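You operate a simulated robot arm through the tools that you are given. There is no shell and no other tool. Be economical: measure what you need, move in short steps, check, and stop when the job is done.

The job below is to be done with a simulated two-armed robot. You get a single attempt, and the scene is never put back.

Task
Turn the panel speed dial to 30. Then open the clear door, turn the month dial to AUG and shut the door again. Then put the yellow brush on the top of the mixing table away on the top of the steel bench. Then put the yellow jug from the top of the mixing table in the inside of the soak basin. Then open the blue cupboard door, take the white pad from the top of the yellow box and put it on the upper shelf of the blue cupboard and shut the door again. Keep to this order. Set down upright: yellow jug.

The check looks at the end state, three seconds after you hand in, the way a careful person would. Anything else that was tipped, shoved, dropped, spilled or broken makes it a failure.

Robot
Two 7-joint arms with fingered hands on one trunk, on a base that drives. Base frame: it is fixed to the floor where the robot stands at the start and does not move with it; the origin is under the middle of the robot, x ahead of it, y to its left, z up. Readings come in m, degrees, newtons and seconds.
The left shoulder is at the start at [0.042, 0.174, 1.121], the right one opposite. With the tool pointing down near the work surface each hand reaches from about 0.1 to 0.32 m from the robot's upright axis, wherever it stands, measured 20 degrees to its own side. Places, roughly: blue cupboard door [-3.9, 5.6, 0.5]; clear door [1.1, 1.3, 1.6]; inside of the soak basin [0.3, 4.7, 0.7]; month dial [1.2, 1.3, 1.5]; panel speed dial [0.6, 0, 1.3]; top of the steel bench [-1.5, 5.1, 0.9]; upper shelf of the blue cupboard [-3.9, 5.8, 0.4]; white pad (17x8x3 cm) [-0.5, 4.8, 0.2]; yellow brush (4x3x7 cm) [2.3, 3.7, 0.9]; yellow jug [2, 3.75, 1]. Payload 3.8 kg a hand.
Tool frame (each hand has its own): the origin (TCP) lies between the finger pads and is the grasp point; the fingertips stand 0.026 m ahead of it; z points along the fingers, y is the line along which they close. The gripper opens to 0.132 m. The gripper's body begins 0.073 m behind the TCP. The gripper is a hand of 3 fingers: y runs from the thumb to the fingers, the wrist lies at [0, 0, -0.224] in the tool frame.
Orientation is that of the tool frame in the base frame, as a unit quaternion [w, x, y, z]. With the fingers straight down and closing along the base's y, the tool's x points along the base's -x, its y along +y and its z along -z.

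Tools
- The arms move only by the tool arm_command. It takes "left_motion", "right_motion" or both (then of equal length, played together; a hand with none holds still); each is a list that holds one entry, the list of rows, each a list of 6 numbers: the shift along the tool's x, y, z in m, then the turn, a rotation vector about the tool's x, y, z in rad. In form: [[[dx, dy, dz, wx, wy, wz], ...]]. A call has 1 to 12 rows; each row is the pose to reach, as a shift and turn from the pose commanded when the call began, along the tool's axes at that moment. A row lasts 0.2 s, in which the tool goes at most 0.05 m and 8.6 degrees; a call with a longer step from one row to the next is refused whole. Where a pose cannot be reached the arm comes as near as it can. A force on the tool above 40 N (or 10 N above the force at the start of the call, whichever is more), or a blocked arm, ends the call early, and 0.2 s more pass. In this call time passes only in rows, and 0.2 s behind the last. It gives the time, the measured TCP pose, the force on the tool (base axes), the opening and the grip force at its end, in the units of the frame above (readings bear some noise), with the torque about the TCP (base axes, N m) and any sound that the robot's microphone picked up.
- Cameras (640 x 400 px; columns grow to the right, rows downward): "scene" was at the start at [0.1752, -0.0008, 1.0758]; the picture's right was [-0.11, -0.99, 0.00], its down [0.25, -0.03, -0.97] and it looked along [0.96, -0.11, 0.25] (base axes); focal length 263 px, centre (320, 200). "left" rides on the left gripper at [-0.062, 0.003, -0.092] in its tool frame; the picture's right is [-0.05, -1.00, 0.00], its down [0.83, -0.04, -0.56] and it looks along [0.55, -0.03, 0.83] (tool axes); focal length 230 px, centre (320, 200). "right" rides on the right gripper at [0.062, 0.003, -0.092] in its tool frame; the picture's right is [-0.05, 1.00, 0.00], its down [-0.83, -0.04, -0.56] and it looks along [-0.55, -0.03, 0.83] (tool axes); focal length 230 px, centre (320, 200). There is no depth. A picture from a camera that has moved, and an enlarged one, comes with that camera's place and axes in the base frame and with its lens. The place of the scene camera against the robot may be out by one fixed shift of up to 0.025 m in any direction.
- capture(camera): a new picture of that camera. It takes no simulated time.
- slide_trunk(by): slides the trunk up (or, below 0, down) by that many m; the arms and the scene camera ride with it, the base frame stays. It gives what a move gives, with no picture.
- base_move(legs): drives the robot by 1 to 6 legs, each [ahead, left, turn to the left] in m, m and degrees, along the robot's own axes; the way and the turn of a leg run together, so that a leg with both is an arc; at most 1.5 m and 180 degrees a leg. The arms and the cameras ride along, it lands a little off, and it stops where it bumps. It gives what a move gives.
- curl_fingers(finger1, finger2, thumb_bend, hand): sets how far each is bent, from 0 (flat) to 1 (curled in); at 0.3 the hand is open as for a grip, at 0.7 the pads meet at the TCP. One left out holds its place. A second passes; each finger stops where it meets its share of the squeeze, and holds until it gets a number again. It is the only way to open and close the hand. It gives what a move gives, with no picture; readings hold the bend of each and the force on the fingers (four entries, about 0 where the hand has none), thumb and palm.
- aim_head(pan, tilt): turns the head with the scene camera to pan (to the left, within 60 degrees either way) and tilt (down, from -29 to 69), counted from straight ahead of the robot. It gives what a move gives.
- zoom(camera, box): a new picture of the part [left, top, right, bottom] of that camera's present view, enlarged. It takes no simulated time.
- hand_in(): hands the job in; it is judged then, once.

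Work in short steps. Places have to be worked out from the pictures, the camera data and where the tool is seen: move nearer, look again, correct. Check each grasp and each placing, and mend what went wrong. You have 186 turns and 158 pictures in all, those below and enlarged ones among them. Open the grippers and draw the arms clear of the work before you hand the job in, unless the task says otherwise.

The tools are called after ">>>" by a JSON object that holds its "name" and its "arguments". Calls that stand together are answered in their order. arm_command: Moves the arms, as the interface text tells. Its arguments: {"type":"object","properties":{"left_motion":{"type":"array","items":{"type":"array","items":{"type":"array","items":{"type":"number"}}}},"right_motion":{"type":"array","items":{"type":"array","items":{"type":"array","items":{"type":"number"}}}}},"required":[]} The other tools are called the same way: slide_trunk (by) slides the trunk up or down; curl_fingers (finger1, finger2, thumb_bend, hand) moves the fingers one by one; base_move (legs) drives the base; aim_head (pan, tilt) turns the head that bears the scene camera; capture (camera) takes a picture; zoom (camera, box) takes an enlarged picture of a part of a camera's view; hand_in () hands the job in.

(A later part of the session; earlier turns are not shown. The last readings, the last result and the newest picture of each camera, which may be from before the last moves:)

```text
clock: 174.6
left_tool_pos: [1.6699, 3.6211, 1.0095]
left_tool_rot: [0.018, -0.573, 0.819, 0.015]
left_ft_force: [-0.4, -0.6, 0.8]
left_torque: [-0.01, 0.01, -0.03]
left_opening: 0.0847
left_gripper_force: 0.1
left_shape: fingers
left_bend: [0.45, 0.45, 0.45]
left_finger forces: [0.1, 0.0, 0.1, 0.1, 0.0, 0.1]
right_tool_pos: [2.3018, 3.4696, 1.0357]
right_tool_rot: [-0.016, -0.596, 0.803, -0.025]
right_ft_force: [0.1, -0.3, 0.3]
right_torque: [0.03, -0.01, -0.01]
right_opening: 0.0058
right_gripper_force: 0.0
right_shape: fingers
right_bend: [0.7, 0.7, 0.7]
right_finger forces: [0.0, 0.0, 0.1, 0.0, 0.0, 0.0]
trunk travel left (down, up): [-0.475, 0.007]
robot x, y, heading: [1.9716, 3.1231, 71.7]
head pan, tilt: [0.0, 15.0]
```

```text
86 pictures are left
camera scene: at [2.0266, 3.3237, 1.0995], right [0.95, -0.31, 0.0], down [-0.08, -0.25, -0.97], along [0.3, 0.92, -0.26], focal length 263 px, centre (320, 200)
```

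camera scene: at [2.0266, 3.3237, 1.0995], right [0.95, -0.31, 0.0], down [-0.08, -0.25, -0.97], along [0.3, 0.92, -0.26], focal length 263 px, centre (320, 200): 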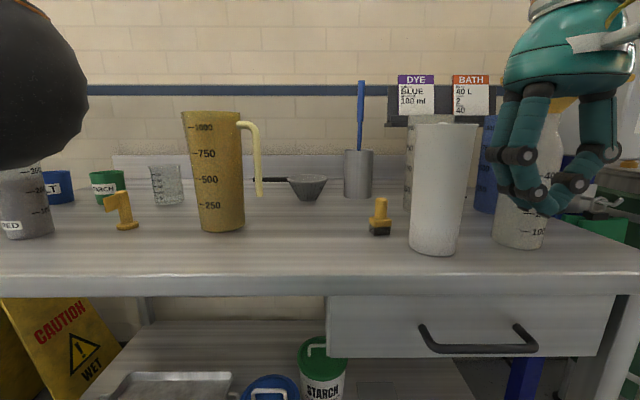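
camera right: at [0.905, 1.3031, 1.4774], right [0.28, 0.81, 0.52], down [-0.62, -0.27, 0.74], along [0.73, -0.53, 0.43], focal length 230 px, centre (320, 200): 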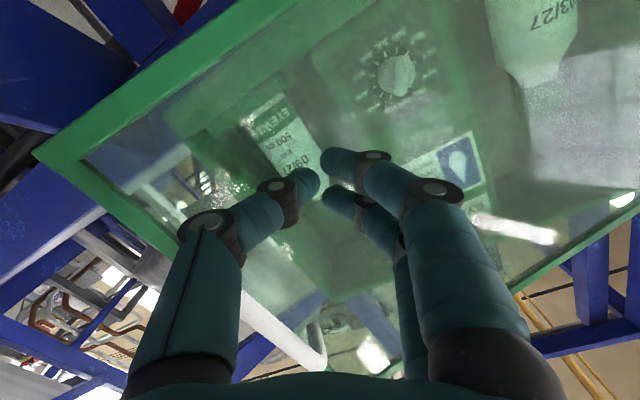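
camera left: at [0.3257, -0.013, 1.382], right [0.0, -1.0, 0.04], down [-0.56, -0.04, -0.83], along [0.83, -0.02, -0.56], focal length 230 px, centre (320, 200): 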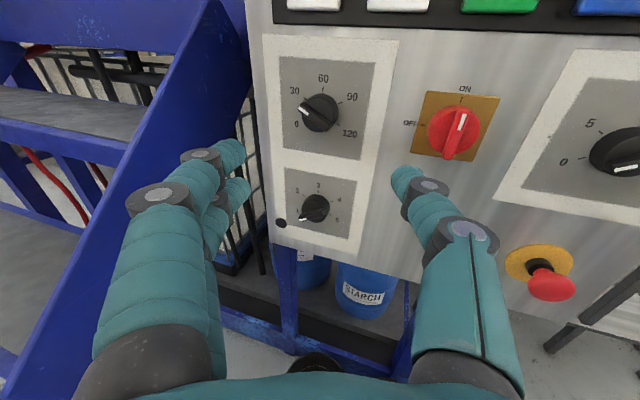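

The brush (yellow handle, dark base) stands about 0.70 ahead, 0.12 right of me, with a white jug just front-right of it. I'll take it with the left hand, so I retract the right hand, then shift right and forward.

>>> {"name": "arm_command", "arguments": {"right_motion": [[[0.04, -0.02, -0.01, 0, 0, 0], [0.08, -0.04, -0.02, 0, 0, 0], [0.12, -0.06, -0.03, 0, 0, 0]]]}}

>>> {"name": "base_move", "arguments": {"legs": [[0, -0.26, 0], [0.1, 0, 0]]}}

>>> {"name": "capture", "arguments": {"camera": "scene"}}

```text
clock: 175.4
left_tool_pos: [1.6683, 3.6201, 1.0099]
left_tool_rot: [0.019, -0.573, 0.819, 0.015]
left_ft_force: [-0.4, -0.1, -0.1]
left_torque: [0.01, -0.01, -0.04]
left_opening: 0.0849
left_gripper_force: 0.0
left_shape: fingers
left_bend: [0.45, 0.45, 0.45]
left_finger forces: [0.0, 0.1, 0.0, 0.1, 0.1, 0.1]
right_tool_pos: [2.3236, 3.3396, 1.0746]
right_tool_rot: [-0.015, -0.596, 0.802, -0.025]
right_ft_force: [-0.5, -0.6, -0.7]
right_torque: [0.05, 0.03, -0.01]
right_opening: 0.0052
right_gripper_force: 0.1
right_shape: fingers
right_bend: [0.7, 0.7, 0.7]
right_finger forces: [0.0, 0.0, 0.1, 0.0, 0.0, 0.1]
trunk travel left (down, up): [-0.475, 0.007]
robot x, y, heading: [1.9724, 3.1218, 72.0]
head pan, tilt: [0.0, 15.0]
```

```text
clock: 179.0
left_tool_pos: [1.9491, 3.6338, 1.0097]
left_tool_rot: [0.017, -0.574, 0.819, 0.014]
left_ft_force: [0.4, 0.4, -1.1]
left_torque: [0.0, 0.0, -0.04]
left_opening: 0.0849
left_gripper_force: 0.0
left_shape: fingers
left_bend: [0.45, 0.45, 0.45]
left_finger forces: [0.1, 0.0, 0.1, 0.0, 0.0, 0.1]
right_tool_pos: [2.603, 3.3521, 1.0728]
right_tool_rot: [-0.015, -0.595, 0.803, -0.026]
right_ft_force: [-0.1, 0.3, 0.0]
right_torque: [-0.01, 0.0, 0.04]
right_opening: 0.0057
right_gripper_force: 0.1
right_shape: fingers
right_bend: [0.7, 0.7, 0.7]
right_finger forces: [0.0, 0.0, 0.0, 0.0, 0.0, 0.0]
trunk travel left (down, up): [-0.475, 0.007]
robot x, y, heading: [2.2483, 3.1344, 71.6]
head pan, tilt: [0.0, 15.0]
```

```text
85 pictures are left
camera scene: at [2.3054, 3.3348, 1.0996], right [0.95, -0.32, 0.0], down [-0.08, -0.25, -0.97], along [0.31, 0.92, -0.26], focal length 263 px, centre (320, 200)
```

scene: 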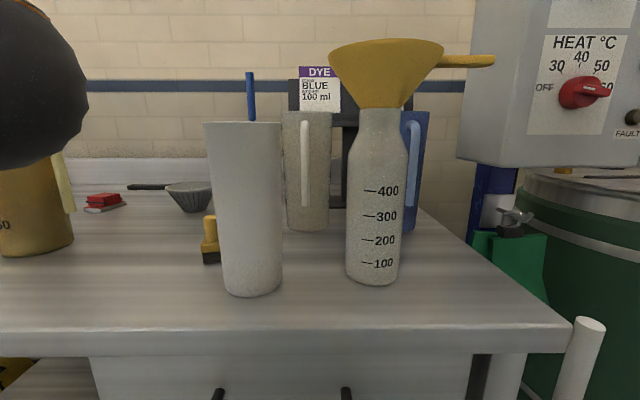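

Brush at ≈[2.268, 3.713], white jug close beside it. I bring the left hand above (high), yawed 45° so its closing axis runs past the jug.

>>> {"name": "arm_command", "arguments": {"left_motion": [[[-0.015, -0.03, -0.03, 0, 0, -0.0982], [-0.035, -0.06, -0.06, 0, 0, -0.1963], [-0.055, -0.095, -0.085, 0, 0, -0.2945], [-0.08, -0.13, -0.11, 0, 0, -0.3927], [-0.105, -0.165, -0.13, 0, 0, -0.4909], [-0.13, -0.2, -0.14, 0, 0, -0.589], [-0.155, -0.235, -0.14, 0, 0, -0.6872], [-0.18, -0.268, -0.14, 0, 0, -0.785]]]}}

>>> {"name": "capture", "arguments": {"camera": "left"}}

>>> {"name": "capture", "arguments": {"camera": "scene"}}

```text
clock: 180.8
left_tool_pos: [2.2619, 3.7057, 1.1563]
left_tool_rot: [-0.022, 0.843, -0.538, -0.006]
left_ft_force: [0.0, 0.3, -0.4]
left_torque: [0.01, 0.0, 0.01]
left_opening: 0.0847
left_gripper_force: 0.1
left_shape: fingers
left_bend: [0.45, 0.45, 0.45]
left_finger forces: [0.1, 0.1, 0.1, 0.0, 0.0, 0.0]
right_tool_pos: [2.6033, 3.3506, 1.0746]
right_tool_rot: [-0.016, -0.596, 0.802, -0.025]
right_ft_force: [-0.1, 0.5, 0.0]
right_torque: [-0.04, 0.0, -0.03]
right_opening: 0.0053
right_gripper_force: 0.1
right_shape: fingers
right_bend: [0.7, 0.7, 0.7]
right_finger forces: [0.0, 0.1, 0.0, 0.1, 0.1, 0.1]
trunk travel left (down, up): [-0.475, 0.007]
robot x, y, heading: [2.2507, 3.1348, 72.0]
head pan, tilt: [0.0, 15.0]
```

```text
84 pictures are left
camera left: at [2.2318, 3.7565, 1.2501], right [0.88, 0.47, 0.03], down [0.38, -0.76, 0.53], along [0.27, -0.45, -0.85], focal length 230 px, centre (320, 200)
```

left: 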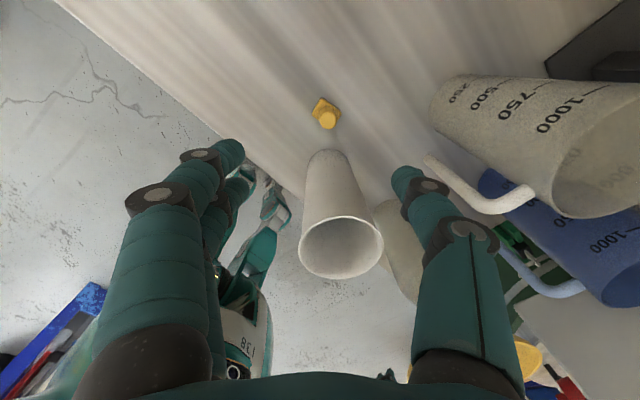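

```text
83 pictures are left
camera scene: at [2.3058, 3.3348, 1.0995], right [0.95, -0.32, 0.0], down [-0.08, -0.25, -0.97], along [0.31, 0.92, -0.26], focal length 263 px, centre (320, 200)
```

scene: 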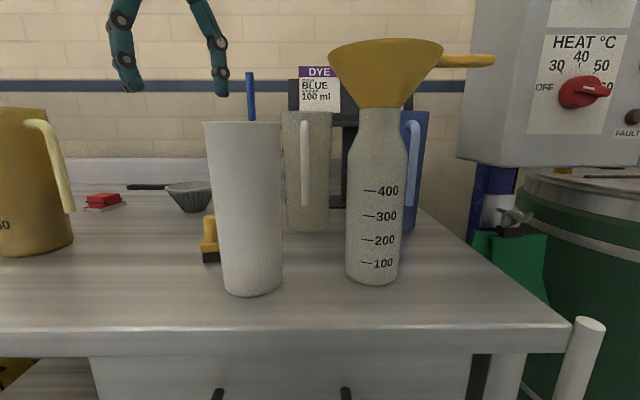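

Brush refined to [2.278, 3.709]; the white jug's wall is ~5 cm off, and the hand's thin side faces it. I descend partway and check.

>>> {"name": "arm_command", "arguments": {"left_motion": [[[0.003, -0.006, 0.04, 0, 0, 0], [0.004, -0.009, 0.08, 0, 0, 0], [0.005, -0.009, 0.12, 0, 0, 0], [0.005, -0.009, 0.15, 0, 0, 0]]]}}

>>> {"name": "capture", "arguments": {"camera": "left"}}

>>> {"name": "capture", "arguments": {"camera": "scene"}}

```text
clock: 181.8
left_tool_pos: [2.2674, 3.7145, 1.0085]
left_tool_rot: [-0.026, 0.845, -0.534, -0.009]
left_ft_force: [0.2, -0.4, 0.1]
left_torque: [-0.02, -0.05, -0.01]
left_opening: 0.0845
left_gripper_force: 0.0
left_shape: fingers
left_bend: [0.45, 0.45, 0.45]
left_finger forces: [0.0, 0.1, 0.1, 0.0, 0.0, 0.0]
right_tool_pos: [2.6034, 3.3526, 1.0722]
right_tool_rot: [-0.015, -0.596, 0.802, -0.025]
right_ft_force: [0.3, -0.2, 0.3]
right_torque: [0.0, 0.0, 0.02]
right_opening: 0.0055
right_gripper_force: 0.2
right_shape: fingers
right_bend: [0.7, 0.7, 0.7]
right_finger forces: [0.1, 0.0, 0.1, 0.0, 0.0, 0.0]
trunk travel left (down, up): [-0.475, 0.007]
robot x, y, heading: [2.2491, 3.1351, 71.7]
head pan, tilt: [0.0, 15.0]
```

```text
82 pictures are left
camera left: at [2.2374, 3.7641, 1.1035], right [0.88, 0.48, 0.04], down [0.39, -0.76, 0.52], along [0.28, -0.44, -0.85], focal length 230 px, centre (320, 200)
```

left: 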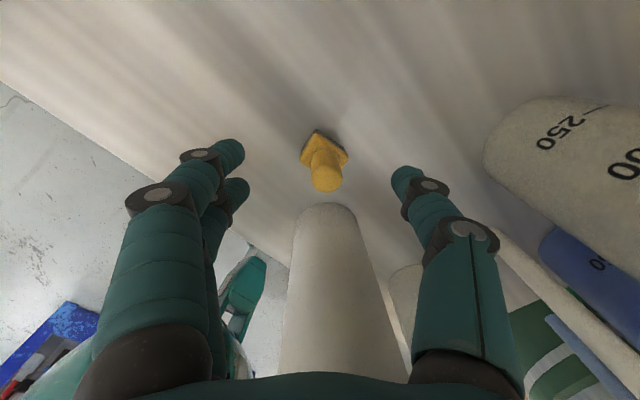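

```text
81 pictures are left
camera scene: at [2.3014, 3.3357, 1.0902], right [0.96, -0.28, 0.0], down [-0.1, -0.34, -0.94], along [0.26, 0.9, -0.35], focal length 263 px, centre (320, 200)
```

scene: 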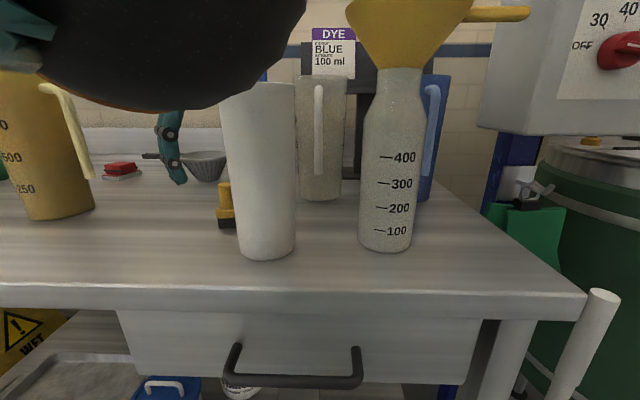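

Brush is nearly centred; the elbow is near the head, so I correct 1 cm laterally and lower with the trunk instead of the arm.

>>> {"name": "arm_command", "arguments": {"left_motion": [[[0.005, -0.008, 0, 0, 0, 0]]]}}

>>> {"name": "slide_trunk", "arguments": {"by": -0.07}}

>>> {"name": "capture", "arguments": {"camera": "left"}}

```text
clock: 182.2
left_tool_pos: [2.2758, 3.7142, 1.012]
left_tool_rot: [-0.027, 0.846, -0.532, -0.008]
left_ft_force: [-0.6, -0.6, 1.0]
left_torque: [0.0, 0.0, 0.02]
left_opening: 0.0845
left_gripper_force: 0.0
left_shape: fingers
left_bend: [0.45, 0.45, 0.45]
left_finger forces: [0.0, 0.0, 0.1, 0.1, 0.0, 0.0]
right_tool_pos: [2.6029, 3.3513, 1.0738]
right_tool_rot: [-0.015, -0.596, 0.803, -0.025]
right_ft_force: [1.1, 0.0, 0.2]
right_torque: [0.01, -0.02, 0.0]
right_opening: 0.0057
right_gripper_force: 0.0
right_shape: fingers
right_bend: [0.7, 0.7, 0.7]
right_finger forces: [0.0, 0.1, 0.0, 0.0, 0.1, 0.0]
trunk travel left (down, up): [-0.475, 0.007]
robot x, y, heading: [2.2528, 3.1307, 71.7]
head pan, tilt: [0.0, 15.0]
```

```text
clock: 183.2
left_tool_pos: [2.3149, 3.7297, 0.9689]
left_tool_rot: [-0.064, 0.831, -0.552, -0.017]
left_ft_force: [0.8, -0.6, 1.0]
left_torque: [-0.04, 0.05, 0.01]
left_opening: 0.0843
left_gripper_force: 0.7
left_shape: fingers
left_bend: [0.45, 0.45, 0.45]
left_finger forces: [0.1, 0.4, 0.0, 0.0, 0.0, 0.1]
right_tool_pos: [2.6024, 3.3477, 1.0015]
right_tool_rot: [-0.019, -0.598, 0.801, -0.026]
right_ft_force: [0.3, 1.2, -0.4]
right_torque: [-0.06, 0.06, 0.01]
right_opening: 0.006
right_gripper_force: 0.0
right_shape: fingers
right_bend: [0.7, 0.7, 0.7]
right_finger forces: [0.1, 0.0, 0.0, 0.1, 0.0, 0.1]
trunk travel left (down, up): [-0.407, 0.075]
robot x, y, heading: [2.2519, 3.1332, 71.5]
head pan, tilt: [0.0, 15.0]
stopped: the arm was blocked; the commanded pose is now the measured one
```

```text
80 pictures are left
camera left: at [2.2834, 3.7734, 1.0663], right [0.9, 0.43, 0.09], down [0.34, -0.81, 0.47], along [0.28, -0.39, -0.88], focal length 230 px, centre (320, 200)
```

left: 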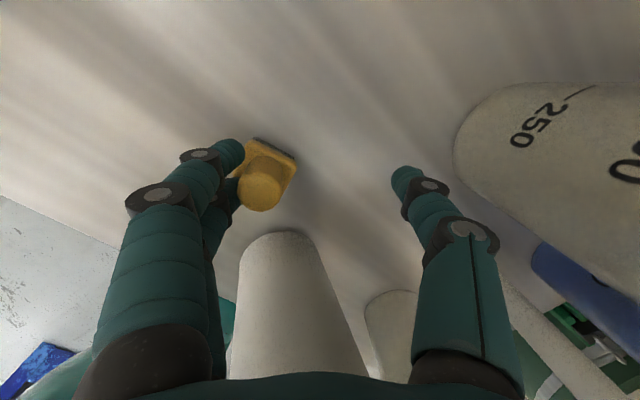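

The arm was blocked and shifted; I check the scene before moving.

>>> {"name": "capture", "arguments": {"camera": "scene"}}

```text
79 pictures are left
camera scene: at [2.3016, 3.3214, 1.0048], right [0.95, -0.31, 0.0], down [-0.08, -0.24, -0.97], along [0.3, 0.92, -0.25], focal length 263 px, centre (320, 200)
```

scene: 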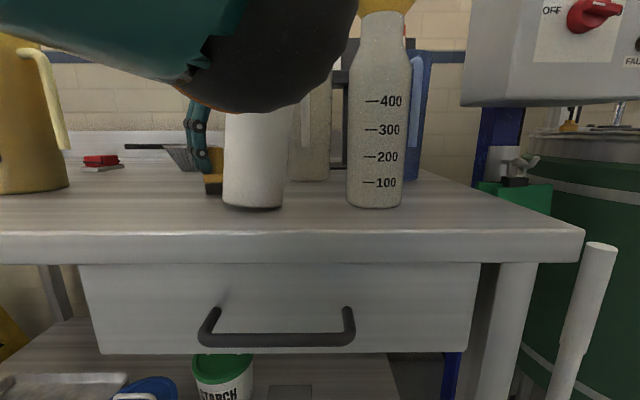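

The left elbow is coming down on the white jug. I raise the trunk straight back up.

>>> {"name": "slide_trunk", "arguments": {"by": 0.075}}

>>> {"name": "arm_command", "arguments": {"left_motion": [[[0, 0.01, -0.04, 0, 0, 0], [0, 0.01, -0.08, 0, 0, 0], [0, 0.01, -0.12, 0, 0, 0], [0, 0.01, -0.16, 0, 0, 0]]]}}

>>> {"name": "capture", "arguments": {"camera": "scene"}}

>>> {"name": "capture", "arguments": {"camera": "left"}}

```text
clock: 184.3
left_tool_pos: [2.3109, 3.7303, 1.0268]
left_tool_rot: [-0.046, 0.833, -0.552, -0.01]
left_ft_force: [0.3, 0.3, -0.3]
left_torque: [-0.01, -0.03, -0.03]
left_opening: 0.0843
left_gripper_force: 0.0
left_shape: fingers
left_bend: [0.45, 0.45, 0.45]
left_finger forces: [0.0, 0.0, 0.0, 0.0, 0.0, 0.0]
right_tool_pos: [2.6019, 3.3516, 1.0781]
right_tool_rot: [-0.018, -0.597, 0.801, -0.029]
right_ft_force: [0.4, -0.2, -0.4]
right_torque: [-0.03, -0.02, 0.03]
right_opening: 0.0056
right_gripper_force: 0.0
right_shape: fingers
right_bend: [0.7, 0.7, 0.7]
right_finger forces: [0.0, 0.0, 0.0, 0.0, 0.1, 0.0]
trunk travel left (down, up): [-0.482, 0.0]
robot x, y, heading: [2.2463, 3.1352, 71.7]
head pan, tilt: [0.0, 15.0]
```

```text
clock: 185.3
left_tool_pos: [2.2956, 3.7096, 1.1872]
left_tool_rot: [-0.049, 0.832, -0.553, -0.011]
left_ft_force: [0.1, -0.4, -0.1]
left_torque: [0.02, 0.0, 0.02]
left_opening: 0.0847
left_gripper_force: 0.0
left_shape: fingers
left_bend: [0.45, 0.45, 0.45]
left_finger forces: [0.1, 0.0, 0.0, 0.0, 0.0, 0.1]
right_tool_pos: [2.6022, 3.3507, 1.0795]
right_tool_rot: [-0.017, -0.597, 0.802, -0.026]
right_ft_force: [-0.4, -0.6, -0.6]
right_torque: [0.02, -0.01, 0.0]
right_opening: 0.0057
right_gripper_force: 0.1
right_shape: fingers
right_bend: [0.7, 0.7, 0.7]
right_finger forces: [0.0, 0.0, 0.1, 0.1, 0.0, 0.0]
trunk travel left (down, up): [-0.482, 0.0]
robot x, y, heading: [2.2504, 3.1333, 71.9]
head pan, tilt: [0.0, 15.0]
```

```text
78 pictures are left
camera scene: at [2.3038, 3.3336, 1.1089], right [0.95, -0.31, 0.0], down [-0.08, -0.25, -0.97], along [0.3, 0.92, -0.26], focal length 263 px, centre (320, 200)
```

scene: 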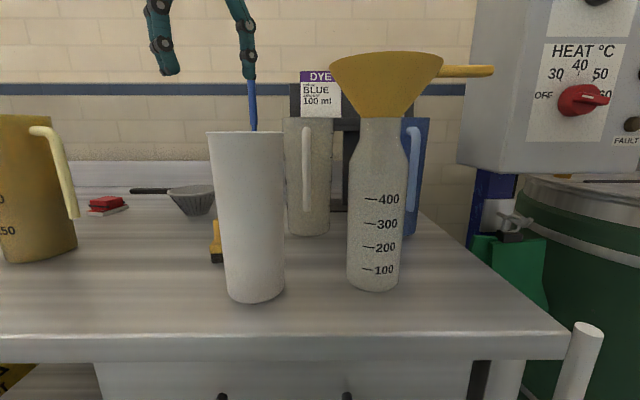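

```text
77 pictures are left
camera left: at [2.2659, 3.7574, 1.2841], right [0.9, 0.43, 0.07], down [0.34, -0.8, 0.5], along [0.27, -0.42, -0.87], focal length 230 px, centre (320, 200)
```

left: 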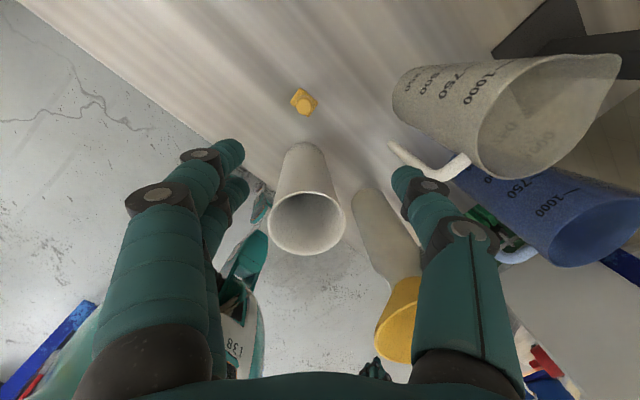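

Everything is still upright. I'll approach with the arm more extended and coming from the left: base back and left, hand kept high.

>>> {"name": "base_move", "arguments": {"legs": [[-0.05, 0, 0], [0, 0.2, 0]]}}

```text
clock: 188.2
left_tool_pos: [2.0933, 3.7263, 1.188]
left_tool_rot: [-0.048, 0.832, -0.553, -0.011]
left_ft_force: [-0.4, 0.5, -1.3]
left_torque: [0.0, -0.01, 0.02]
left_opening: 0.0846
left_gripper_force: 0.0
left_shape: fingers
left_bend: [0.45, 0.45, 0.45]
left_finger forces: [0.0, 0.0, 0.0, 0.0, 0.0, 0.1]
right_tool_pos: [2.3984, 3.3668, 1.0794]
right_tool_rot: [-0.019, -0.596, 0.802, -0.026]
right_ft_force: [0.1, -0.6, 0.3]
right_torque: [0.0, -0.01, -0.02]
right_opening: 0.0053
right_gripper_force: 0.1
right_shape: fingers
right_bend: [0.7, 0.7, 0.7]
right_finger forces: [0.0, 0.1, 0.0, 0.0, 0.0, 0.1]
trunk travel left (down, up): [-0.482, 0.0]
robot x, y, heading: [2.0428, 3.1483, 71.6]
head pan, tilt: [0.0, 15.0]
```

>>> {"name": "arm_command", "arguments": {"left_motion": [[[0.0215, -0.0405, 0.01, -0.017, 0.018, 0], [0.043, -0.081, 0.02, -0.034, 0.036, 0], [0.0645, -0.1215, 0.03, -0.051, 0.053, 0], [0.086, -0.162, 0.043, -0.068, 0.071, 0]]]}}

>>> {"name": "capture", "arguments": {"camera": "scene"}}

>>> {"name": "capture", "arguments": {"camera": "left"}}

```text
clock: 189.2
left_tool_pos: [2.2363, 3.6903, 1.1521]
left_tool_rot: [-0.008, 0.833, -0.554, -0.001]
left_ft_force: [-0.8, 0.0, -0.3]
left_torque: [-0.03, 0.02, 0.01]
left_opening: 0.0842
left_gripper_force: 0.0
left_shape: fingers
left_bend: [0.45, 0.45, 0.45]
left_finger forces: [0.0, 0.0, 0.0, 0.0, 0.0, 0.0]
left hand out of reach, approached as far as the arm can: row 3, 4
right_tool_pos: [2.3985, 3.3662, 1.0794]
right_tool_rot: [-0.018, -0.596, 0.802, -0.027]
right_ft_force: [-0.8, -0.7, -0.8]
right_torque: [-0.01, 0.02, 0.02]
right_opening: 0.0054
right_gripper_force: 0.0
right_shape: fingers
right_bend: [0.7, 0.7, 0.7]
right_finger forces: [0.1, 0.0, 0.0, 0.0, 0.1, 0.0]
trunk travel left (down, up): [-0.482, 0.0]
robot x, y, heading: [2.0442, 3.1485, 71.7]
head pan, tilt: [0.0, 15.0]
```

```text
76 pictures are left
camera scene: at [2.0999, 3.3495, 1.1087], right [0.95, -0.32, 0.0], down [-0.08, -0.25, -0.97], along [0.31, 0.92, -0.26], focal length 263 px, centre (320, 200)
```

scene: 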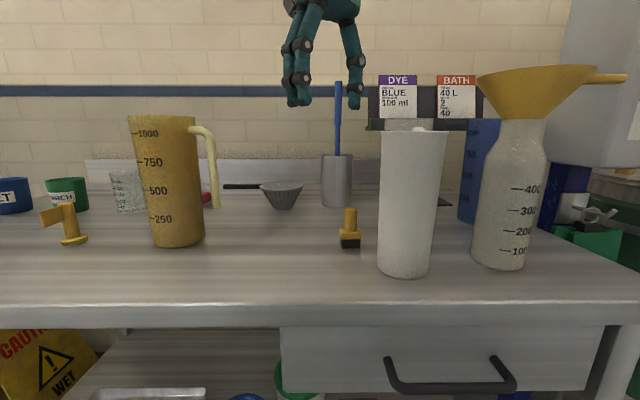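

```text
75 pictures are left
camera left: at [2.2091, 3.7451, 1.2443], right [0.9, 0.44, 0.01], down [0.36, -0.76, 0.55], along [0.25, -0.49, -0.84], focal length 230 px, centre (320, 200)
```

left: 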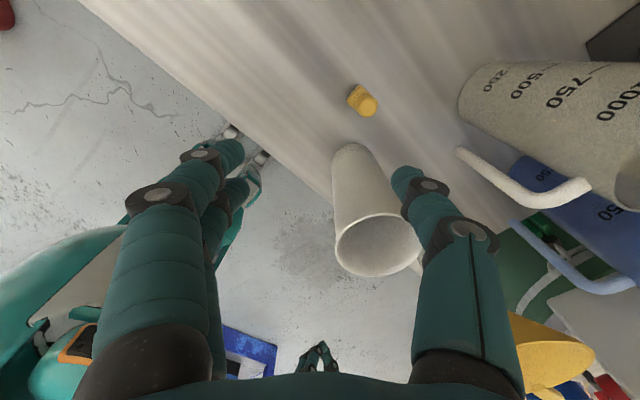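

The view is clear now; the arm is just short. I shift the base slightly right and forward.

>>> {"name": "base_move", "arguments": {"legs": [[0.04, -0.03, 0]]}}

>>> {"name": "capture", "arguments": {"camera": "left"}}

```text
clock: 190.2
left_tool_pos: [2.2778, 3.7178, 1.1528]
left_tool_rot: [-0.008, 0.833, -0.554, -0.002]
left_ft_force: [-0.3, -0.1, -0.5]
left_torque: [-0.01, 0.01, -0.01]
left_opening: 0.0845
left_gripper_force: 0.1
left_shape: fingers
left_bend: [0.45, 0.45, 0.45]
left_finger forces: [0.0, 0.1, 0.0, 0.1, 0.0, 0.1]
right_tool_pos: [2.4393, 3.3938, 1.0783]
right_tool_rot: [-0.017, -0.597, 0.802, -0.026]
right_ft_force: [0.3, 0.0, 0.2]
right_torque: [-0.01, -0.02, 0.04]
right_opening: 0.0056
right_gripper_force: 0.1
right_shape: fingers
right_bend: [0.7, 0.7, 0.7]
right_finger forces: [0.0, 0.1, 0.1, 0.1, 0.0, 0.0]
trunk travel left (down, up): [-0.482, 0.0]
robot x, y, heading: [2.0817, 3.1779, 71.5]
head pan, tilt: [0.0, 15.0]
```

```text
74 pictures are left
camera left: at [2.2501, 3.7731, 1.2451], right [0.9, 0.43, 0.01], down [0.36, -0.76, 0.55], along [0.25, -0.49, -0.84], focal length 230 px, centre (320, 200)
```

left: 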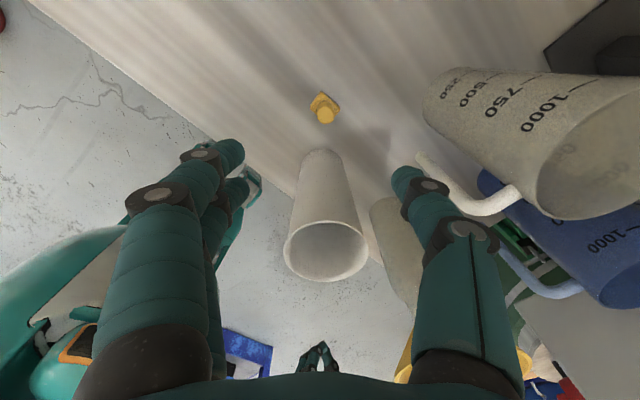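

Brush now at ≈[2.286, 3.718] (nudged ~1 cm). I correct and lower with the trunk in stages.

>>> {"name": "arm_command", "arguments": {"left_motion": [[[0.003, -0.007, 0, 0, 0, 0]]]}}

>>> {"name": "slide_trunk", "arguments": {"by": -0.13}}

>>> {"name": "capture", "arguments": {"camera": "scene"}}

>>> {"name": "capture", "arguments": {"camera": "left"}}

```text
clock: 190.6
left_tool_pos: [2.2808, 3.7128, 1.1532]
left_tool_rot: [-0.008, 0.833, -0.554, -0.002]
left_ft_force: [0.1, -0.5, 0.1]
left_torque: [-0.01, -0.01, 0.01]
left_opening: 0.0842
left_gripper_force: 0.1
left_shape: fingers
left_bend: [0.45, 0.45, 0.45]
left_finger forces: [0.1, 0.0, 0.0, 0.0, 0.0, 0.0]
left hand out of reach, approached as far as the arm can: row 1
right_tool_pos: [2.4375, 3.3933, 1.079]
right_tool_rot: [-0.016, -0.596, 0.802, -0.026]
right_ft_force: [0.3, 0.1, 0.6]
right_torque: [-0.01, -0.01, 0.0]
right_opening: 0.0058
right_gripper_force: 0.1
right_shape: fingers
right_bend: [0.7, 0.7, 0.7]
right_finger forces: [0.0, 0.0, 0.1, 0.0, 0.0, 0.1]
trunk travel left (down, up): [-0.482, 0.0]
robot x, y, heading: [2.0833, 3.1757, 71.8]
head pan, tilt: [0.0, 15.0]
```

```text
clock: 191.5
left_tool_pos: [2.2894, 3.732, 0.9405]
left_tool_rot: [0.111, 0.827, -0.551, 0.038]
left_ft_force: [-1.0, -1.9, 15.9]
left_torque: [0.24, -0.71, -0.04]
left_opening: 0.0843
left_gripper_force: 7.6
left_shape: fingers
left_bend: [0.45, 0.45, 0.46]
left_finger forces: [0.1, 0.1, 0.0, 0.0, 15.4, 0.0]
right_tool_pos: [2.4381, 3.3937, 0.9994]
right_tool_rot: [-0.027, -0.596, 0.802, -0.033]
right_ft_force: [-0.1, 0.3, 0.3]
right_torque: [0.0, 0.0, -0.03]
right_opening: 0.0058
right_gripper_force: 0.1
right_shape: fingers
right_bend: [0.7, 0.7, 0.7]
right_finger forces: [0.1, 0.1, 0.0, 0.0, 0.0, 0.1]
trunk travel left (down, up): [-0.411, 0.071]
robot x, y, heading: [2.0834, 3.1762, 71.6]
head pan, tilt: [0.0, 15.0]
stopped: the force on the tool passed its limit at 246 N (the readings are from after the stop); the commanded pose is now the measured one
```

```text
73 pictures are left
camera scene: at [2.1376, 3.3689, 1.0104], right [0.95, -0.32, 0.0], down [-0.08, -0.24, -0.97], along [0.31, 0.92, -0.26], focal length 263 px, centre (320, 200)
```

scene: 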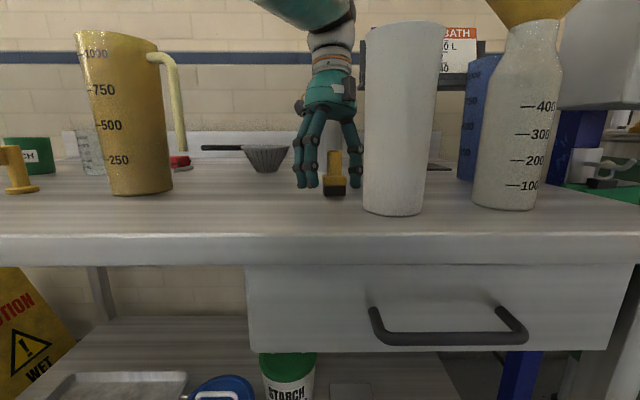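

```text
72 pictures are left
camera left: at [2.2682, 3.8072, 1.018], right [0.9, 0.42, -0.15], down [0.4, -0.61, 0.69], along [0.2, -0.68, -0.71], focal length 230 px, centre (320, 200)
```

left: 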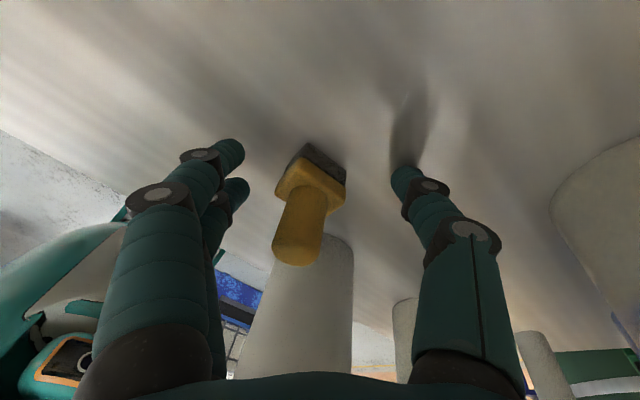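

The hand came down faster than expected and the thumb rests on the table, but the brush stands between the fingers and all is upright. I ease up 1.5 cm and look.

>>> {"name": "slide_trunk", "arguments": {"by": 0.012}}

>>> {"name": "capture", "arguments": {"camera": "left"}}

```text
clock: 192.1
left_tool_pos: [2.2898, 3.732, 0.9594]
left_tool_rot: [0.104, 0.828, -0.55, 0.036]
left_ft_force: [0.2, 0.1, 0.7]
left_torque: [-0.02, -0.02, -0.01]
left_opening: 0.0846
left_gripper_force: 0.0
left_shape: fingers
left_bend: [0.45, 0.45, 0.45]
left_finger forces: [0.0, 0.0, 0.0, 0.1, 0.0, 0.0]
right_tool_pos: [2.4384, 3.3959, 1.0111]
right_tool_rot: [-0.028, -0.596, 0.802, -0.033]
right_ft_force: [-0.7, -0.1, -0.8]
right_torque: [0.03, 0.04, 0.0]
right_opening: 0.0058
right_gripper_force: 0.0
right_shape: fingers
right_bend: [0.7, 0.7, 0.7]
right_finger forces: [0.1, 0.0, 0.0, 0.0, 0.0, 0.0]
trunk travel left (down, up): [-0.423, 0.059]
robot x, y, heading: [2.0863, 3.1807, 71.7]
head pan, tilt: [0.0, 15.0]
```

```text
71 pictures are left
camera left: at [2.2681, 3.8057, 1.0391], right [0.9, 0.42, -0.14], down [0.4, -0.62, 0.68], along [0.2, -0.67, -0.72], focal length 230 px, centre (320, 200)
```

left: 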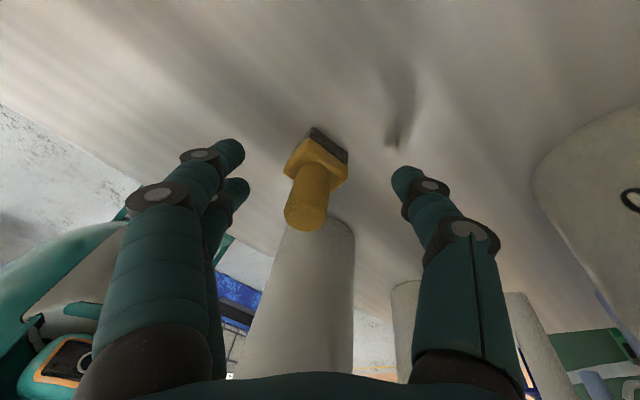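

The handle lies right at the grasp point. I close the fingers.

>>> {"name": "curl_fingers", "arguments": {"hand": "left", "finger1": 0.7, "finger2": 0.7, "thumb_bend": 0.7}}

>>> {"name": "capture", "arguments": {"camera": "left"}}

```text
clock: 193.1
left_tool_pos: [2.2903, 3.732, 0.9601]
left_tool_rot: [0.104, 0.828, -0.55, 0.036]
left_ft_force: [0.8, 1.0, 0.2]
left_torque: [0.03, 0.02, 0.01]
left_opening: 0.0118
left_gripper_force: 4.7
left_shape: fingers
left_bend: [0.7, 0.65, 0.68]
left_finger forces: [0.0, 4.9, 0.0, 0.0, 5.4, 0.0]
right_tool_pos: [2.4394, 3.3962, 1.0115]
right_tool_rot: [-0.028, -0.596, 0.802, -0.033]
right_ft_force: [0.1, 0.3, 0.0]
right_torque: [0.0, -0.01, -0.06]
right_opening: 0.0056
right_gripper_force: 0.2
right_shape: fingers
right_bend: [0.7, 0.7, 0.7]
right_finger forces: [0.1, 0.0, 0.1, 0.1, 0.0, 0.0]
trunk travel left (down, up): [-0.423, 0.059]
robot x, y, heading: [2.0861, 3.1799, 71.5]
head pan, tilt: [0.0, 15.0]
```

```text
70 pictures are left
camera left: at [2.2682, 3.8061, 1.0403], right [0.9, 0.42, -0.14], down [0.4, -0.62, 0.68], along [0.2, -0.67, -0.72], focal length 230 px, centre (320, 200)
```

left: 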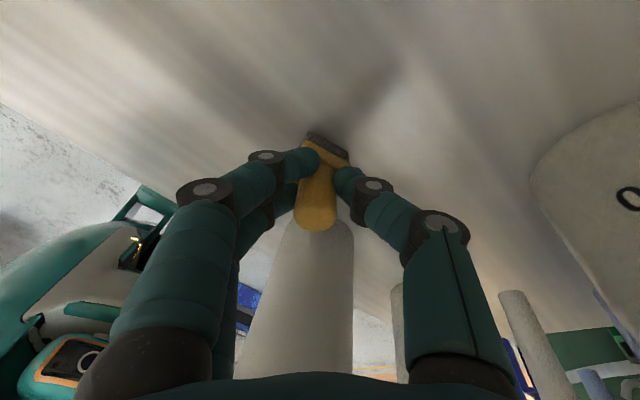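

Only one finger and the thumb bear. I reopen, shift 1 cm along tool x and regrip.

>>> {"name": "curl_fingers", "arguments": {"hand": "left", "finger1": 0.5, "finger2": 0.5, "thumb_bend": 0.5}}

>>> {"name": "arm_command", "arguments": {"left_motion": [[[0.011, 0, 0.004, 0, 0, 0]]]}}

>>> {"name": "curl_fingers", "arguments": {"hand": "left", "finger1": 0.72, "finger2": 0.72, "thumb_bend": 0.72}}

>>> {"name": "capture", "arguments": {"camera": "left"}}

```text
clock: 194.1
left_tool_pos: [2.2907, 3.7308, 0.9598]
left_tool_rot: [0.104, 0.828, -0.55, 0.036]
left_ft_force: [-0.4, 0.0, 0.1]
left_torque: [0.0, 0.0, 0.03]
left_opening: 0.0671
left_gripper_force: 0.0
left_shape: fingers
left_bend: [0.5, 0.5, 0.5]
left_finger forces: [0.0, 0.0, 0.0, 0.0, 0.0, 0.0]
right_tool_pos: [2.4373, 3.3951, 1.0117]
right_tool_rot: [-0.028, -0.596, 0.802, -0.034]
right_ft_force: [0.6, -0.5, -0.9]
right_torque: [-0.01, -0.01, 0.01]
right_opening: 0.0054
right_gripper_force: 0.1
right_shape: fingers
right_bend: [0.7, 0.7, 0.7]
right_finger forces: [0.0, 0.1, 0.0, 0.1, 0.1, 0.0]
trunk travel left (down, up): [-0.423, 0.059]
robot x, y, heading: [2.0833, 3.1778, 71.4]
head pan, tilt: [0.0, 15.0]
```

```text
clock: 194.5
left_tool_pos: [2.2962, 3.7235, 0.96]
left_tool_rot: [0.105, 0.827, -0.551, 0.037]
left_ft_force: [0.4, 0.0, 0.9]
left_torque: [-0.01, -0.01, 0.01]
left_opening: 0.0672
left_gripper_force: 0.0
left_shape: fingers
left_bend: [0.5, 0.5, 0.5]
left_finger forces: [0.0, 0.1, 0.0, 0.0, 0.0, 0.0]
left hand out of reach, approached as far as the arm can: row 1
right_tool_pos: [2.4374, 3.3951, 1.0127]
right_tool_rot: [-0.027, -0.596, 0.802, -0.034]
right_ft_force: [-0.1, -0.5, -0.7]
right_torque: [0.04, -0.02, -0.06]
right_opening: 0.0056
right_gripper_force: 0.0
right_shape: fingers
right_bend: [0.7, 0.7, 0.7]
right_finger forces: [0.1, 0.0, 0.0, 0.0, 0.0, 0.0]
trunk travel left (down, up): [-0.423, 0.059]
robot x, y, heading: [2.0806, 3.178, 71.6]
head pan, tilt: [0.0, 15.0]
```

```text
clock: 195.5
left_tool_pos: [2.2961, 3.7232, 0.9591]
left_tool_rot: [0.103, 0.828, -0.55, 0.037]
left_ft_force: [0.2, 1.0, 3.5]
left_torque: [0.05, -0.03, 0.0]
left_opening: 0.019
left_gripper_force: 10.8
left_shape: fingers
left_bend: [0.69, 0.7, 0.67]
left_finger forces: [8.1, 3.8, 0.0, 0.0, 10.2, 0.1]
right_tool_pos: [2.439, 3.3971, 1.0122]
right_tool_rot: [-0.027, -0.595, 0.802, -0.034]
right_ft_force: [-0.4, -1.0, 0.0]
right_torque: [0.01, 0.03, -0.02]
right_opening: 0.0054
right_gripper_force: 0.0
right_shape: fingers
right_bend: [0.7, 0.7, 0.7]
right_finger forces: [0.1, 0.0, 0.0, 0.1, 0.0, 0.1]
trunk travel left (down, up): [-0.423, 0.059]
robot x, y, heading: [2.0832, 3.1803, 71.7]
head pan, tilt: [0.0, 15.0]
```

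```text
69 pictures are left
camera left: at [2.2745, 3.7975, 1.0393], right [0.9, 0.42, -0.14], down [0.4, -0.62, 0.68], along [0.2, -0.67, -0.72], focal length 230 px, centre (320, 200)
```

left: 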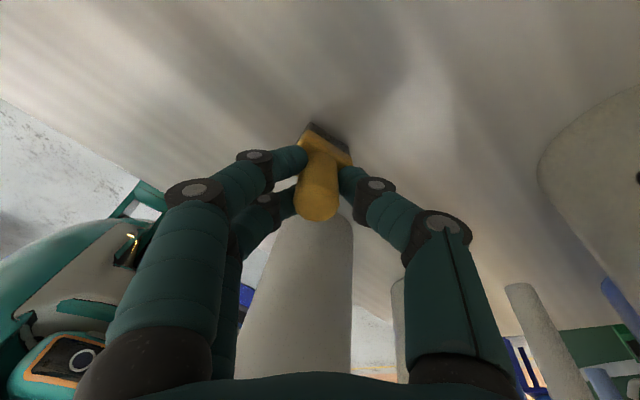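

Solid grip (all three bear). I lift with the trunk, then slide left away from the white jug before backing out.

>>> {"name": "slide_trunk", "arguments": {"by": 0.057}}

>>> {"name": "base_move", "arguments": {"legs": [[0, 0.08, 0], [-0.4, 0, 0]]}}

>>> {"name": "capture", "arguments": {"camera": "scene"}}

>>> {"name": "capture", "arguments": {"camera": "left"}}

```text
clock: 196.4
left_tool_pos: [2.2914, 3.7088, 1.134]
left_tool_rot: [0.004, 0.833, -0.554, 0.01]
left_ft_force: [-0.5, 0.4, -1.4]
left_torque: [0.0, -0.01, -0.02]
left_opening: 0.0188
left_gripper_force: 9.7
left_shape: fingers
left_bend: [0.69, 0.71, 0.67]
left_finger forces: [6.8, 3.6, 0.0, 0.0, 8.6, 0.1]
right_tool_pos: [2.4391, 3.3966, 1.0682]
right_tool_rot: [-0.029, -0.596, 0.802, -0.034]
right_ft_force: [0.7, 0.4, 0.7]
right_torque: [0.0, 0.01, 0.01]
right_opening: 0.0056
right_gripper_force: 0.1
right_shape: fingers
right_bend: [0.7, 0.7, 0.7]
right_finger forces: [0.0, 0.1, 0.0, 0.0, 0.0, 0.1]
trunk travel left (down, up): [-0.48, 0.002]
robot x, y, heading: [2.0816, 3.1781, 71.6]
head pan, tilt: [0.0, 15.0]
```

```text
clock: 199.9
left_tool_pos: [2.0896, 3.3527, 1.1351]
left_tool_rot: [0.003, 0.832, -0.554, 0.009]
left_ft_force: [0.2, -0.4, -1.1]
left_torque: [-0.02, 0.01, 0.02]
left_opening: 0.0188
left_gripper_force: 9.2
left_shape: fingers
left_bend: [0.69, 0.71, 0.67]
left_finger forces: [6.8, 3.5, 0.1, 0.0, 8.6, 0.1]
right_tool_pos: [2.2369, 3.0397, 1.0683]
right_tool_rot: [-0.028, -0.596, 0.802, -0.033]
right_ft_force: [-0.5, 0.6, 0.1]
right_torque: [0.02, 0.0, -0.01]
right_opening: 0.0054
right_gripper_force: 0.2
right_shape: fingers
right_bend: [0.7, 0.7, 0.7]
right_finger forces: [0.1, 0.1, 0.1, 0.0, 0.0, 0.0]
trunk travel left (down, up): [-0.48, 0.002]
robot x, y, heading: [1.8815, 2.8194, 71.7]
head pan, tilt: [0.0, 15.0]
```

```text
68 pictures are left
camera scene: at [1.9385, 3.0225, 1.1062], right [0.95, -0.32, 0.0], down [-0.08, -0.25, -0.97], along [0.3, 0.92, -0.26], focal length 263 px, centre (320, 200)
```

scene: 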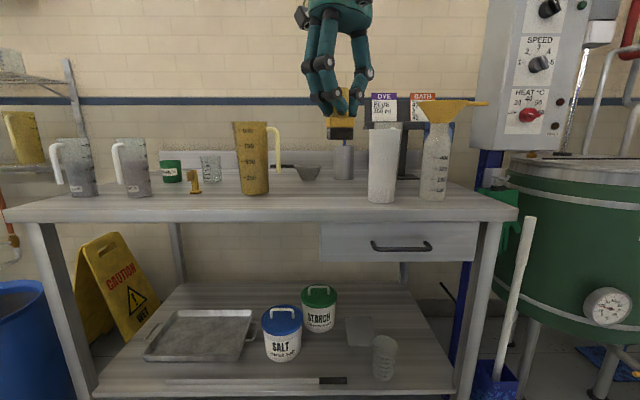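

```text
67 pictures are left
camera left: at [2.0612, 3.4103, 1.2259], right [0.9, 0.43, 0.0], down [0.35, -0.74, 0.57], along [0.25, -0.51, -0.82], focal length 230 px, centre (320, 200)
```

left: 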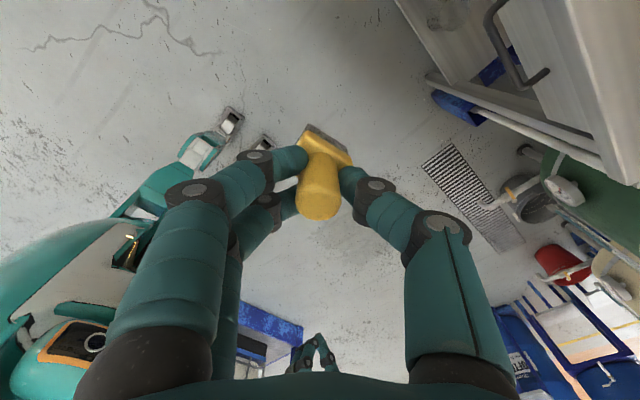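

Brush held, table undisturbed. I back off and travel left along the room toward the steel bench.

>>> {"name": "base_move", "arguments": {"legs": [[-0.5, 0, 0], [0, 1.5, 0], [0, 1.5, 0], [0, 0.8, 0]]}}

>>> {"name": "capture", "arguments": {"camera": "scene"}}

```text
clock: 235.8
left_tool_pos: [-1.6712, 4.108, 1.1353]
left_tool_rot: [0.003, 0.828, -0.561, 0.009]
left_ft_force: [-0.2, -0.2, -0.1]
left_torque: [0.0, 0.0, 0.02]
left_opening: 0.0187
left_gripper_force: 9.1
left_shape: fingers
left_bend: [0.69, 0.71, 0.67]
left_finger forces: [6.5, 3.8, 0.0, 0.0, 8.4, 0.1]
right_tool_pos: [-1.5293, 3.793, 1.0699]
right_tool_rot: [-0.027, -0.589, 0.807, -0.034]
right_ft_force: [-0.6, 0.6, -0.1]
right_torque: [0.03, -0.02, 0.03]
right_opening: 0.0057
right_gripper_force: 0.1
right_shape: fingers
right_bend: [0.7, 0.7, 0.7]
right_finger forces: [0.0, 0.1, 0.0, 0.1, 0.0, 0.0]
trunk travel left (down, up): [-0.48, 0.002]
robot x, y, heading: [-1.8844, 3.5829, 70.7]
head pan, tilt: [0.0, 15.0]
```

```text
66 pictures are left
camera scene: at [-1.8274, 3.7796, 1.1063], right [0.94, -0.33, 0.0], down [-0.09, -0.24, -0.97], along [0.32, 0.91, -0.26], focal length 263 px, centre (320, 200)
```

scene: 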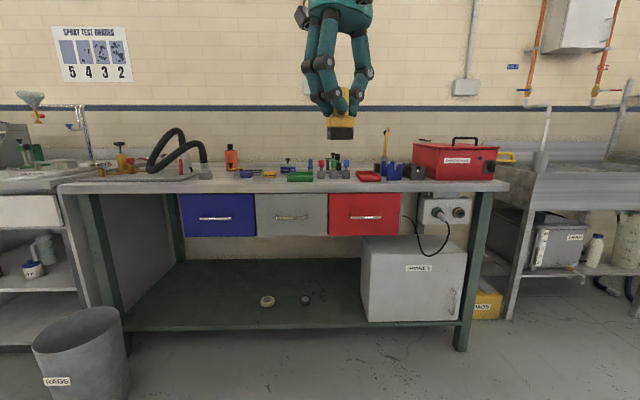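

>>> {"name": "zoom", "arguments": {"camera": "scene", "box": [130, 110, 430, 210]}}

```text
2.13 times, centred on (280, 160) of scene
camera zoom: at [-1.8274, 3.7796, 1.1063], right [0.94, -0.33, 0.0], down [-0.09, -0.24, -0.97], along [0.32, 0.91, -0.26], focal length 560 px, centre (405, 285)
```

zoom: 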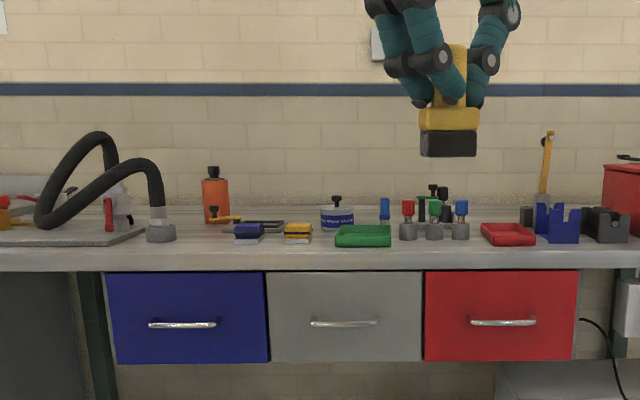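

There's a clear spot on the bench between the black hose and the small blue box. I approach it.

>>> {"name": "base_move", "arguments": {"legs": [[0.5, 0.46, 0]]}}

>>> {"name": "aim_head", "arguments": {"pan": 0, "tilt": 20}}

>>> {"name": "capture", "arguments": {"camera": "scene"}}

>>> {"name": "capture", "arguments": {"camera": "left"}}

```text
clock: 240.4
left_tool_pos: [-1.9403, 4.7333, 1.1364]
left_tool_rot: [0.003, 0.827, -0.563, 0.01]
left_ft_force: [0.3, -0.8, -0.7]
left_torque: [-0.05, 0.02, 0.01]
left_opening: 0.0186
left_gripper_force: 9.5
left_shape: fingers
left_bend: [0.69, 0.71, 0.67]
left_finger forces: [6.6, 3.8, 0.0, 0.1, 8.6, 0.0]
right_tool_pos: [-1.8004, 4.4203, 1.0694]
right_tool_rot: [-0.028, -0.589, 0.807, -0.033]
right_ft_force: [0.4, 0.0, -0.3]
right_torque: [-0.01, 0.03, -0.01]
right_opening: 0.0055
right_gripper_force: 0.0
right_shape: fingers
right_bend: [0.7, 0.7, 0.7]
right_finger forces: [0.1, 0.0, 0.0, 0.0, 0.0, 0.0]
trunk travel left (down, up): [-0.48, 0.002]
robot x, y, heading: [-2.1536, 4.2038, 70.2]
head pan, tilt: [0.0, 15.0]
```

```text
clock: 241.0
left_tool_pos: [-1.9402, 4.7338, 1.135]
left_tool_rot: [0.003, 0.827, -0.561, 0.009]
left_ft_force: [-0.5, -0.7, -0.8]
left_torque: [0.01, -0.04, 0.02]
left_opening: 0.019
left_gripper_force: 9.7
left_shape: fingers
left_bend: [0.69, 0.71, 0.67]
left_finger forces: [6.6, 3.8, 0.0, 0.0, 8.4, 0.0]
right_tool_pos: [-1.7992, 4.4192, 1.0692]
right_tool_rot: [-0.027, -0.588, 0.807, -0.034]
right_ft_force: [0.1, 0.6, 0.2]
right_torque: [-0.03, 0.0, 0.02]
right_opening: 0.0056
right_gripper_force: 0.0
right_shape: fingers
right_bend: [0.7, 0.7, 0.7]
right_finger forces: [0.0, 0.1, 0.0, 0.1, 0.0, 0.0]
trunk travel left (down, up): [-0.48, 0.002]
robot x, y, heading: [-2.1569, 4.2064, 70.5]
head pan, tilt: [0.0, 20.0]
```

```text
64 pictures are left
camera scene: at [-2.0977, 4.4062, 1.0982], right [0.94, -0.33, 0.0], down [-0.11, -0.32, -0.94], along [0.31, 0.89, -0.34], focal length 263 px, centre (320, 200)
```

scene: 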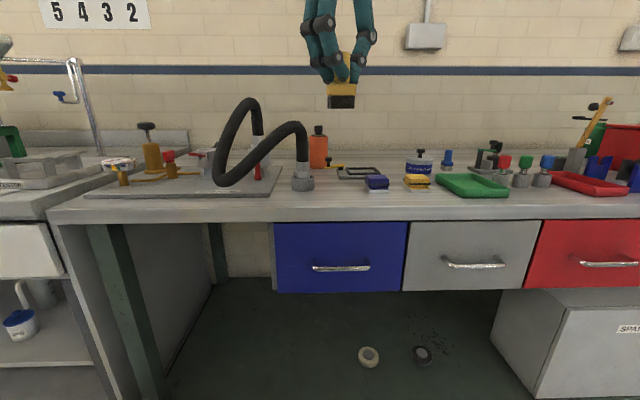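

```text
63 pictures are left
camera left: at [-1.9672, 4.7918, 1.226], right [0.91, 0.42, 0.0], down [0.34, -0.75, 0.57], along [0.24, -0.52, -0.82], focal length 230 px, centre (320, 200)
```

left: 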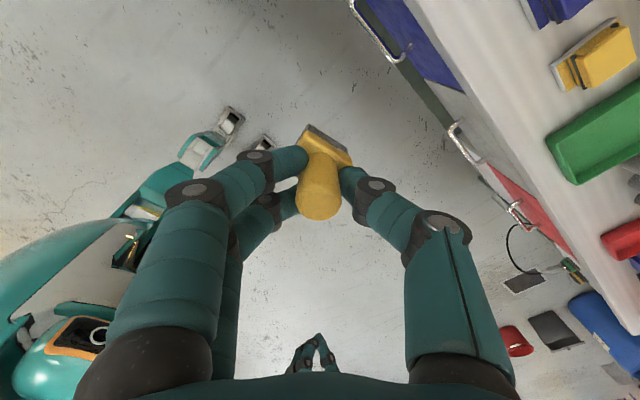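

The free spot is straight ahead. I move forward 14 cm and lower with the arm to just above the bench.

>>> {"name": "base_move", "arguments": {"legs": [[0.145, 0, 0]]}}

>>> {"name": "arm_command", "arguments": {"left_motion": [[[0, 0, 0.04, 0, 0, 0], [0, 0, 0.08, 0, 0, 0], [0, 0, 0.12, 0, 0, 0]]]}}

>>> {"name": "capture", "arguments": {"camera": "scene"}}

>>> {"name": "capture", "arguments": {"camera": "left"}}

```text
clock: 242.4
left_tool_pos: [-1.8941, 4.8686, 1.1363]
left_tool_rot: [0.002, 0.827, -0.562, 0.01]
left_ft_force: [0.5, -0.6, 0.5]
left_torque: [0.0, 0.04, -0.02]
left_opening: 0.0189
left_gripper_force: 9.0
left_shape: fingers
left_bend: [0.69, 0.71, 0.67]
left_finger forces: [6.6, 3.8, 0.0, 0.0, 8.6, 0.0]
right_tool_pos: [-1.7518, 4.5548, 1.069]
right_tool_rot: [-0.027, -0.588, 0.807, -0.034]
right_ft_force: [-0.2, -0.1, 0.4]
right_torque: [-0.01, -0.01, 0.01]
right_opening: 0.0057
right_gripper_force: 0.1
right_shape: fingers
right_bend: [0.7, 0.7, 0.7]
right_finger forces: [0.0, 0.1, 0.1, 0.0, 0.0, 0.0]
trunk travel left (down, up): [-0.48, 0.002]
robot x, y, heading: [-2.1117, 4.3424, 70.2]
head pan, tilt: [0.0, 20.0]
```

```text
clock: 243.2
left_tool_pos: [-1.8927, 4.8658, 1.0141]
left_tool_rot: [0.003, 0.827, -0.561, 0.008]
left_ft_force: [0.2, -0.1, -1.0]
left_torque: [0.03, 0.01, 0.03]
left_opening: 0.0191
left_gripper_force: 9.7
left_shape: fingers
left_bend: [0.7, 0.71, 0.67]
left_finger forces: [6.5, 3.7, 0.0, 0.0, 8.3, 0.0]
right_tool_pos: [-1.7506, 4.5536, 1.069]
right_tool_rot: [-0.028, -0.588, 0.807, -0.033]
right_ft_force: [0.0, 0.5, 0.1]
right_torque: [-0.01, 0.0, 0.02]
right_opening: 0.0056
right_gripper_force: 0.0
right_shape: fingers
right_bend: [0.7, 0.7, 0.7]
right_finger forces: [0.1, 0.0, 0.0, 0.0, 0.0, 0.0]
trunk travel left (down, up): [-0.48, 0.002]
robot x, y, heading: [-2.1065, 4.3418, 70.7]
head pan, tilt: [0.0, 20.0]
```

```text
62 pictures are left
camera scene: at [-2.0498, 4.5411, 1.098], right [0.94, -0.33, 0.0], down [-0.11, -0.32, -0.94], along [0.31, 0.89, -0.34], focal length 263 px, centre (320, 200)
```

scene: 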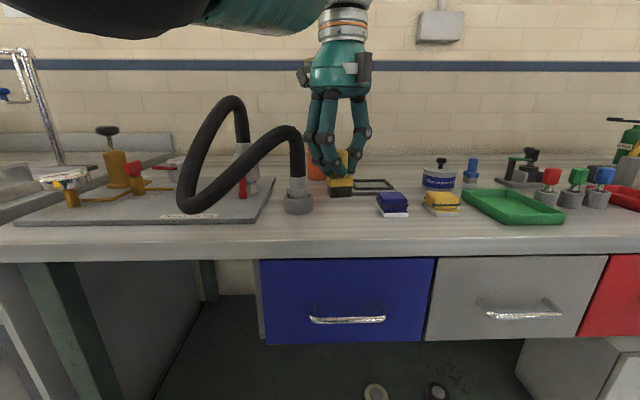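

```text
61 pictures are left
camera left: at [-1.919, 4.9244, 1.1055], right [0.91, 0.42, 0.0], down [0.34, -0.75, 0.57], along [0.24, -0.52, -0.82], focal length 230 px, centre (320, 200)
```

left: 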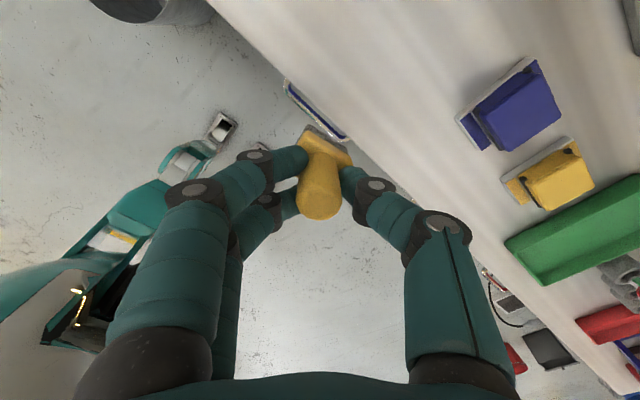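

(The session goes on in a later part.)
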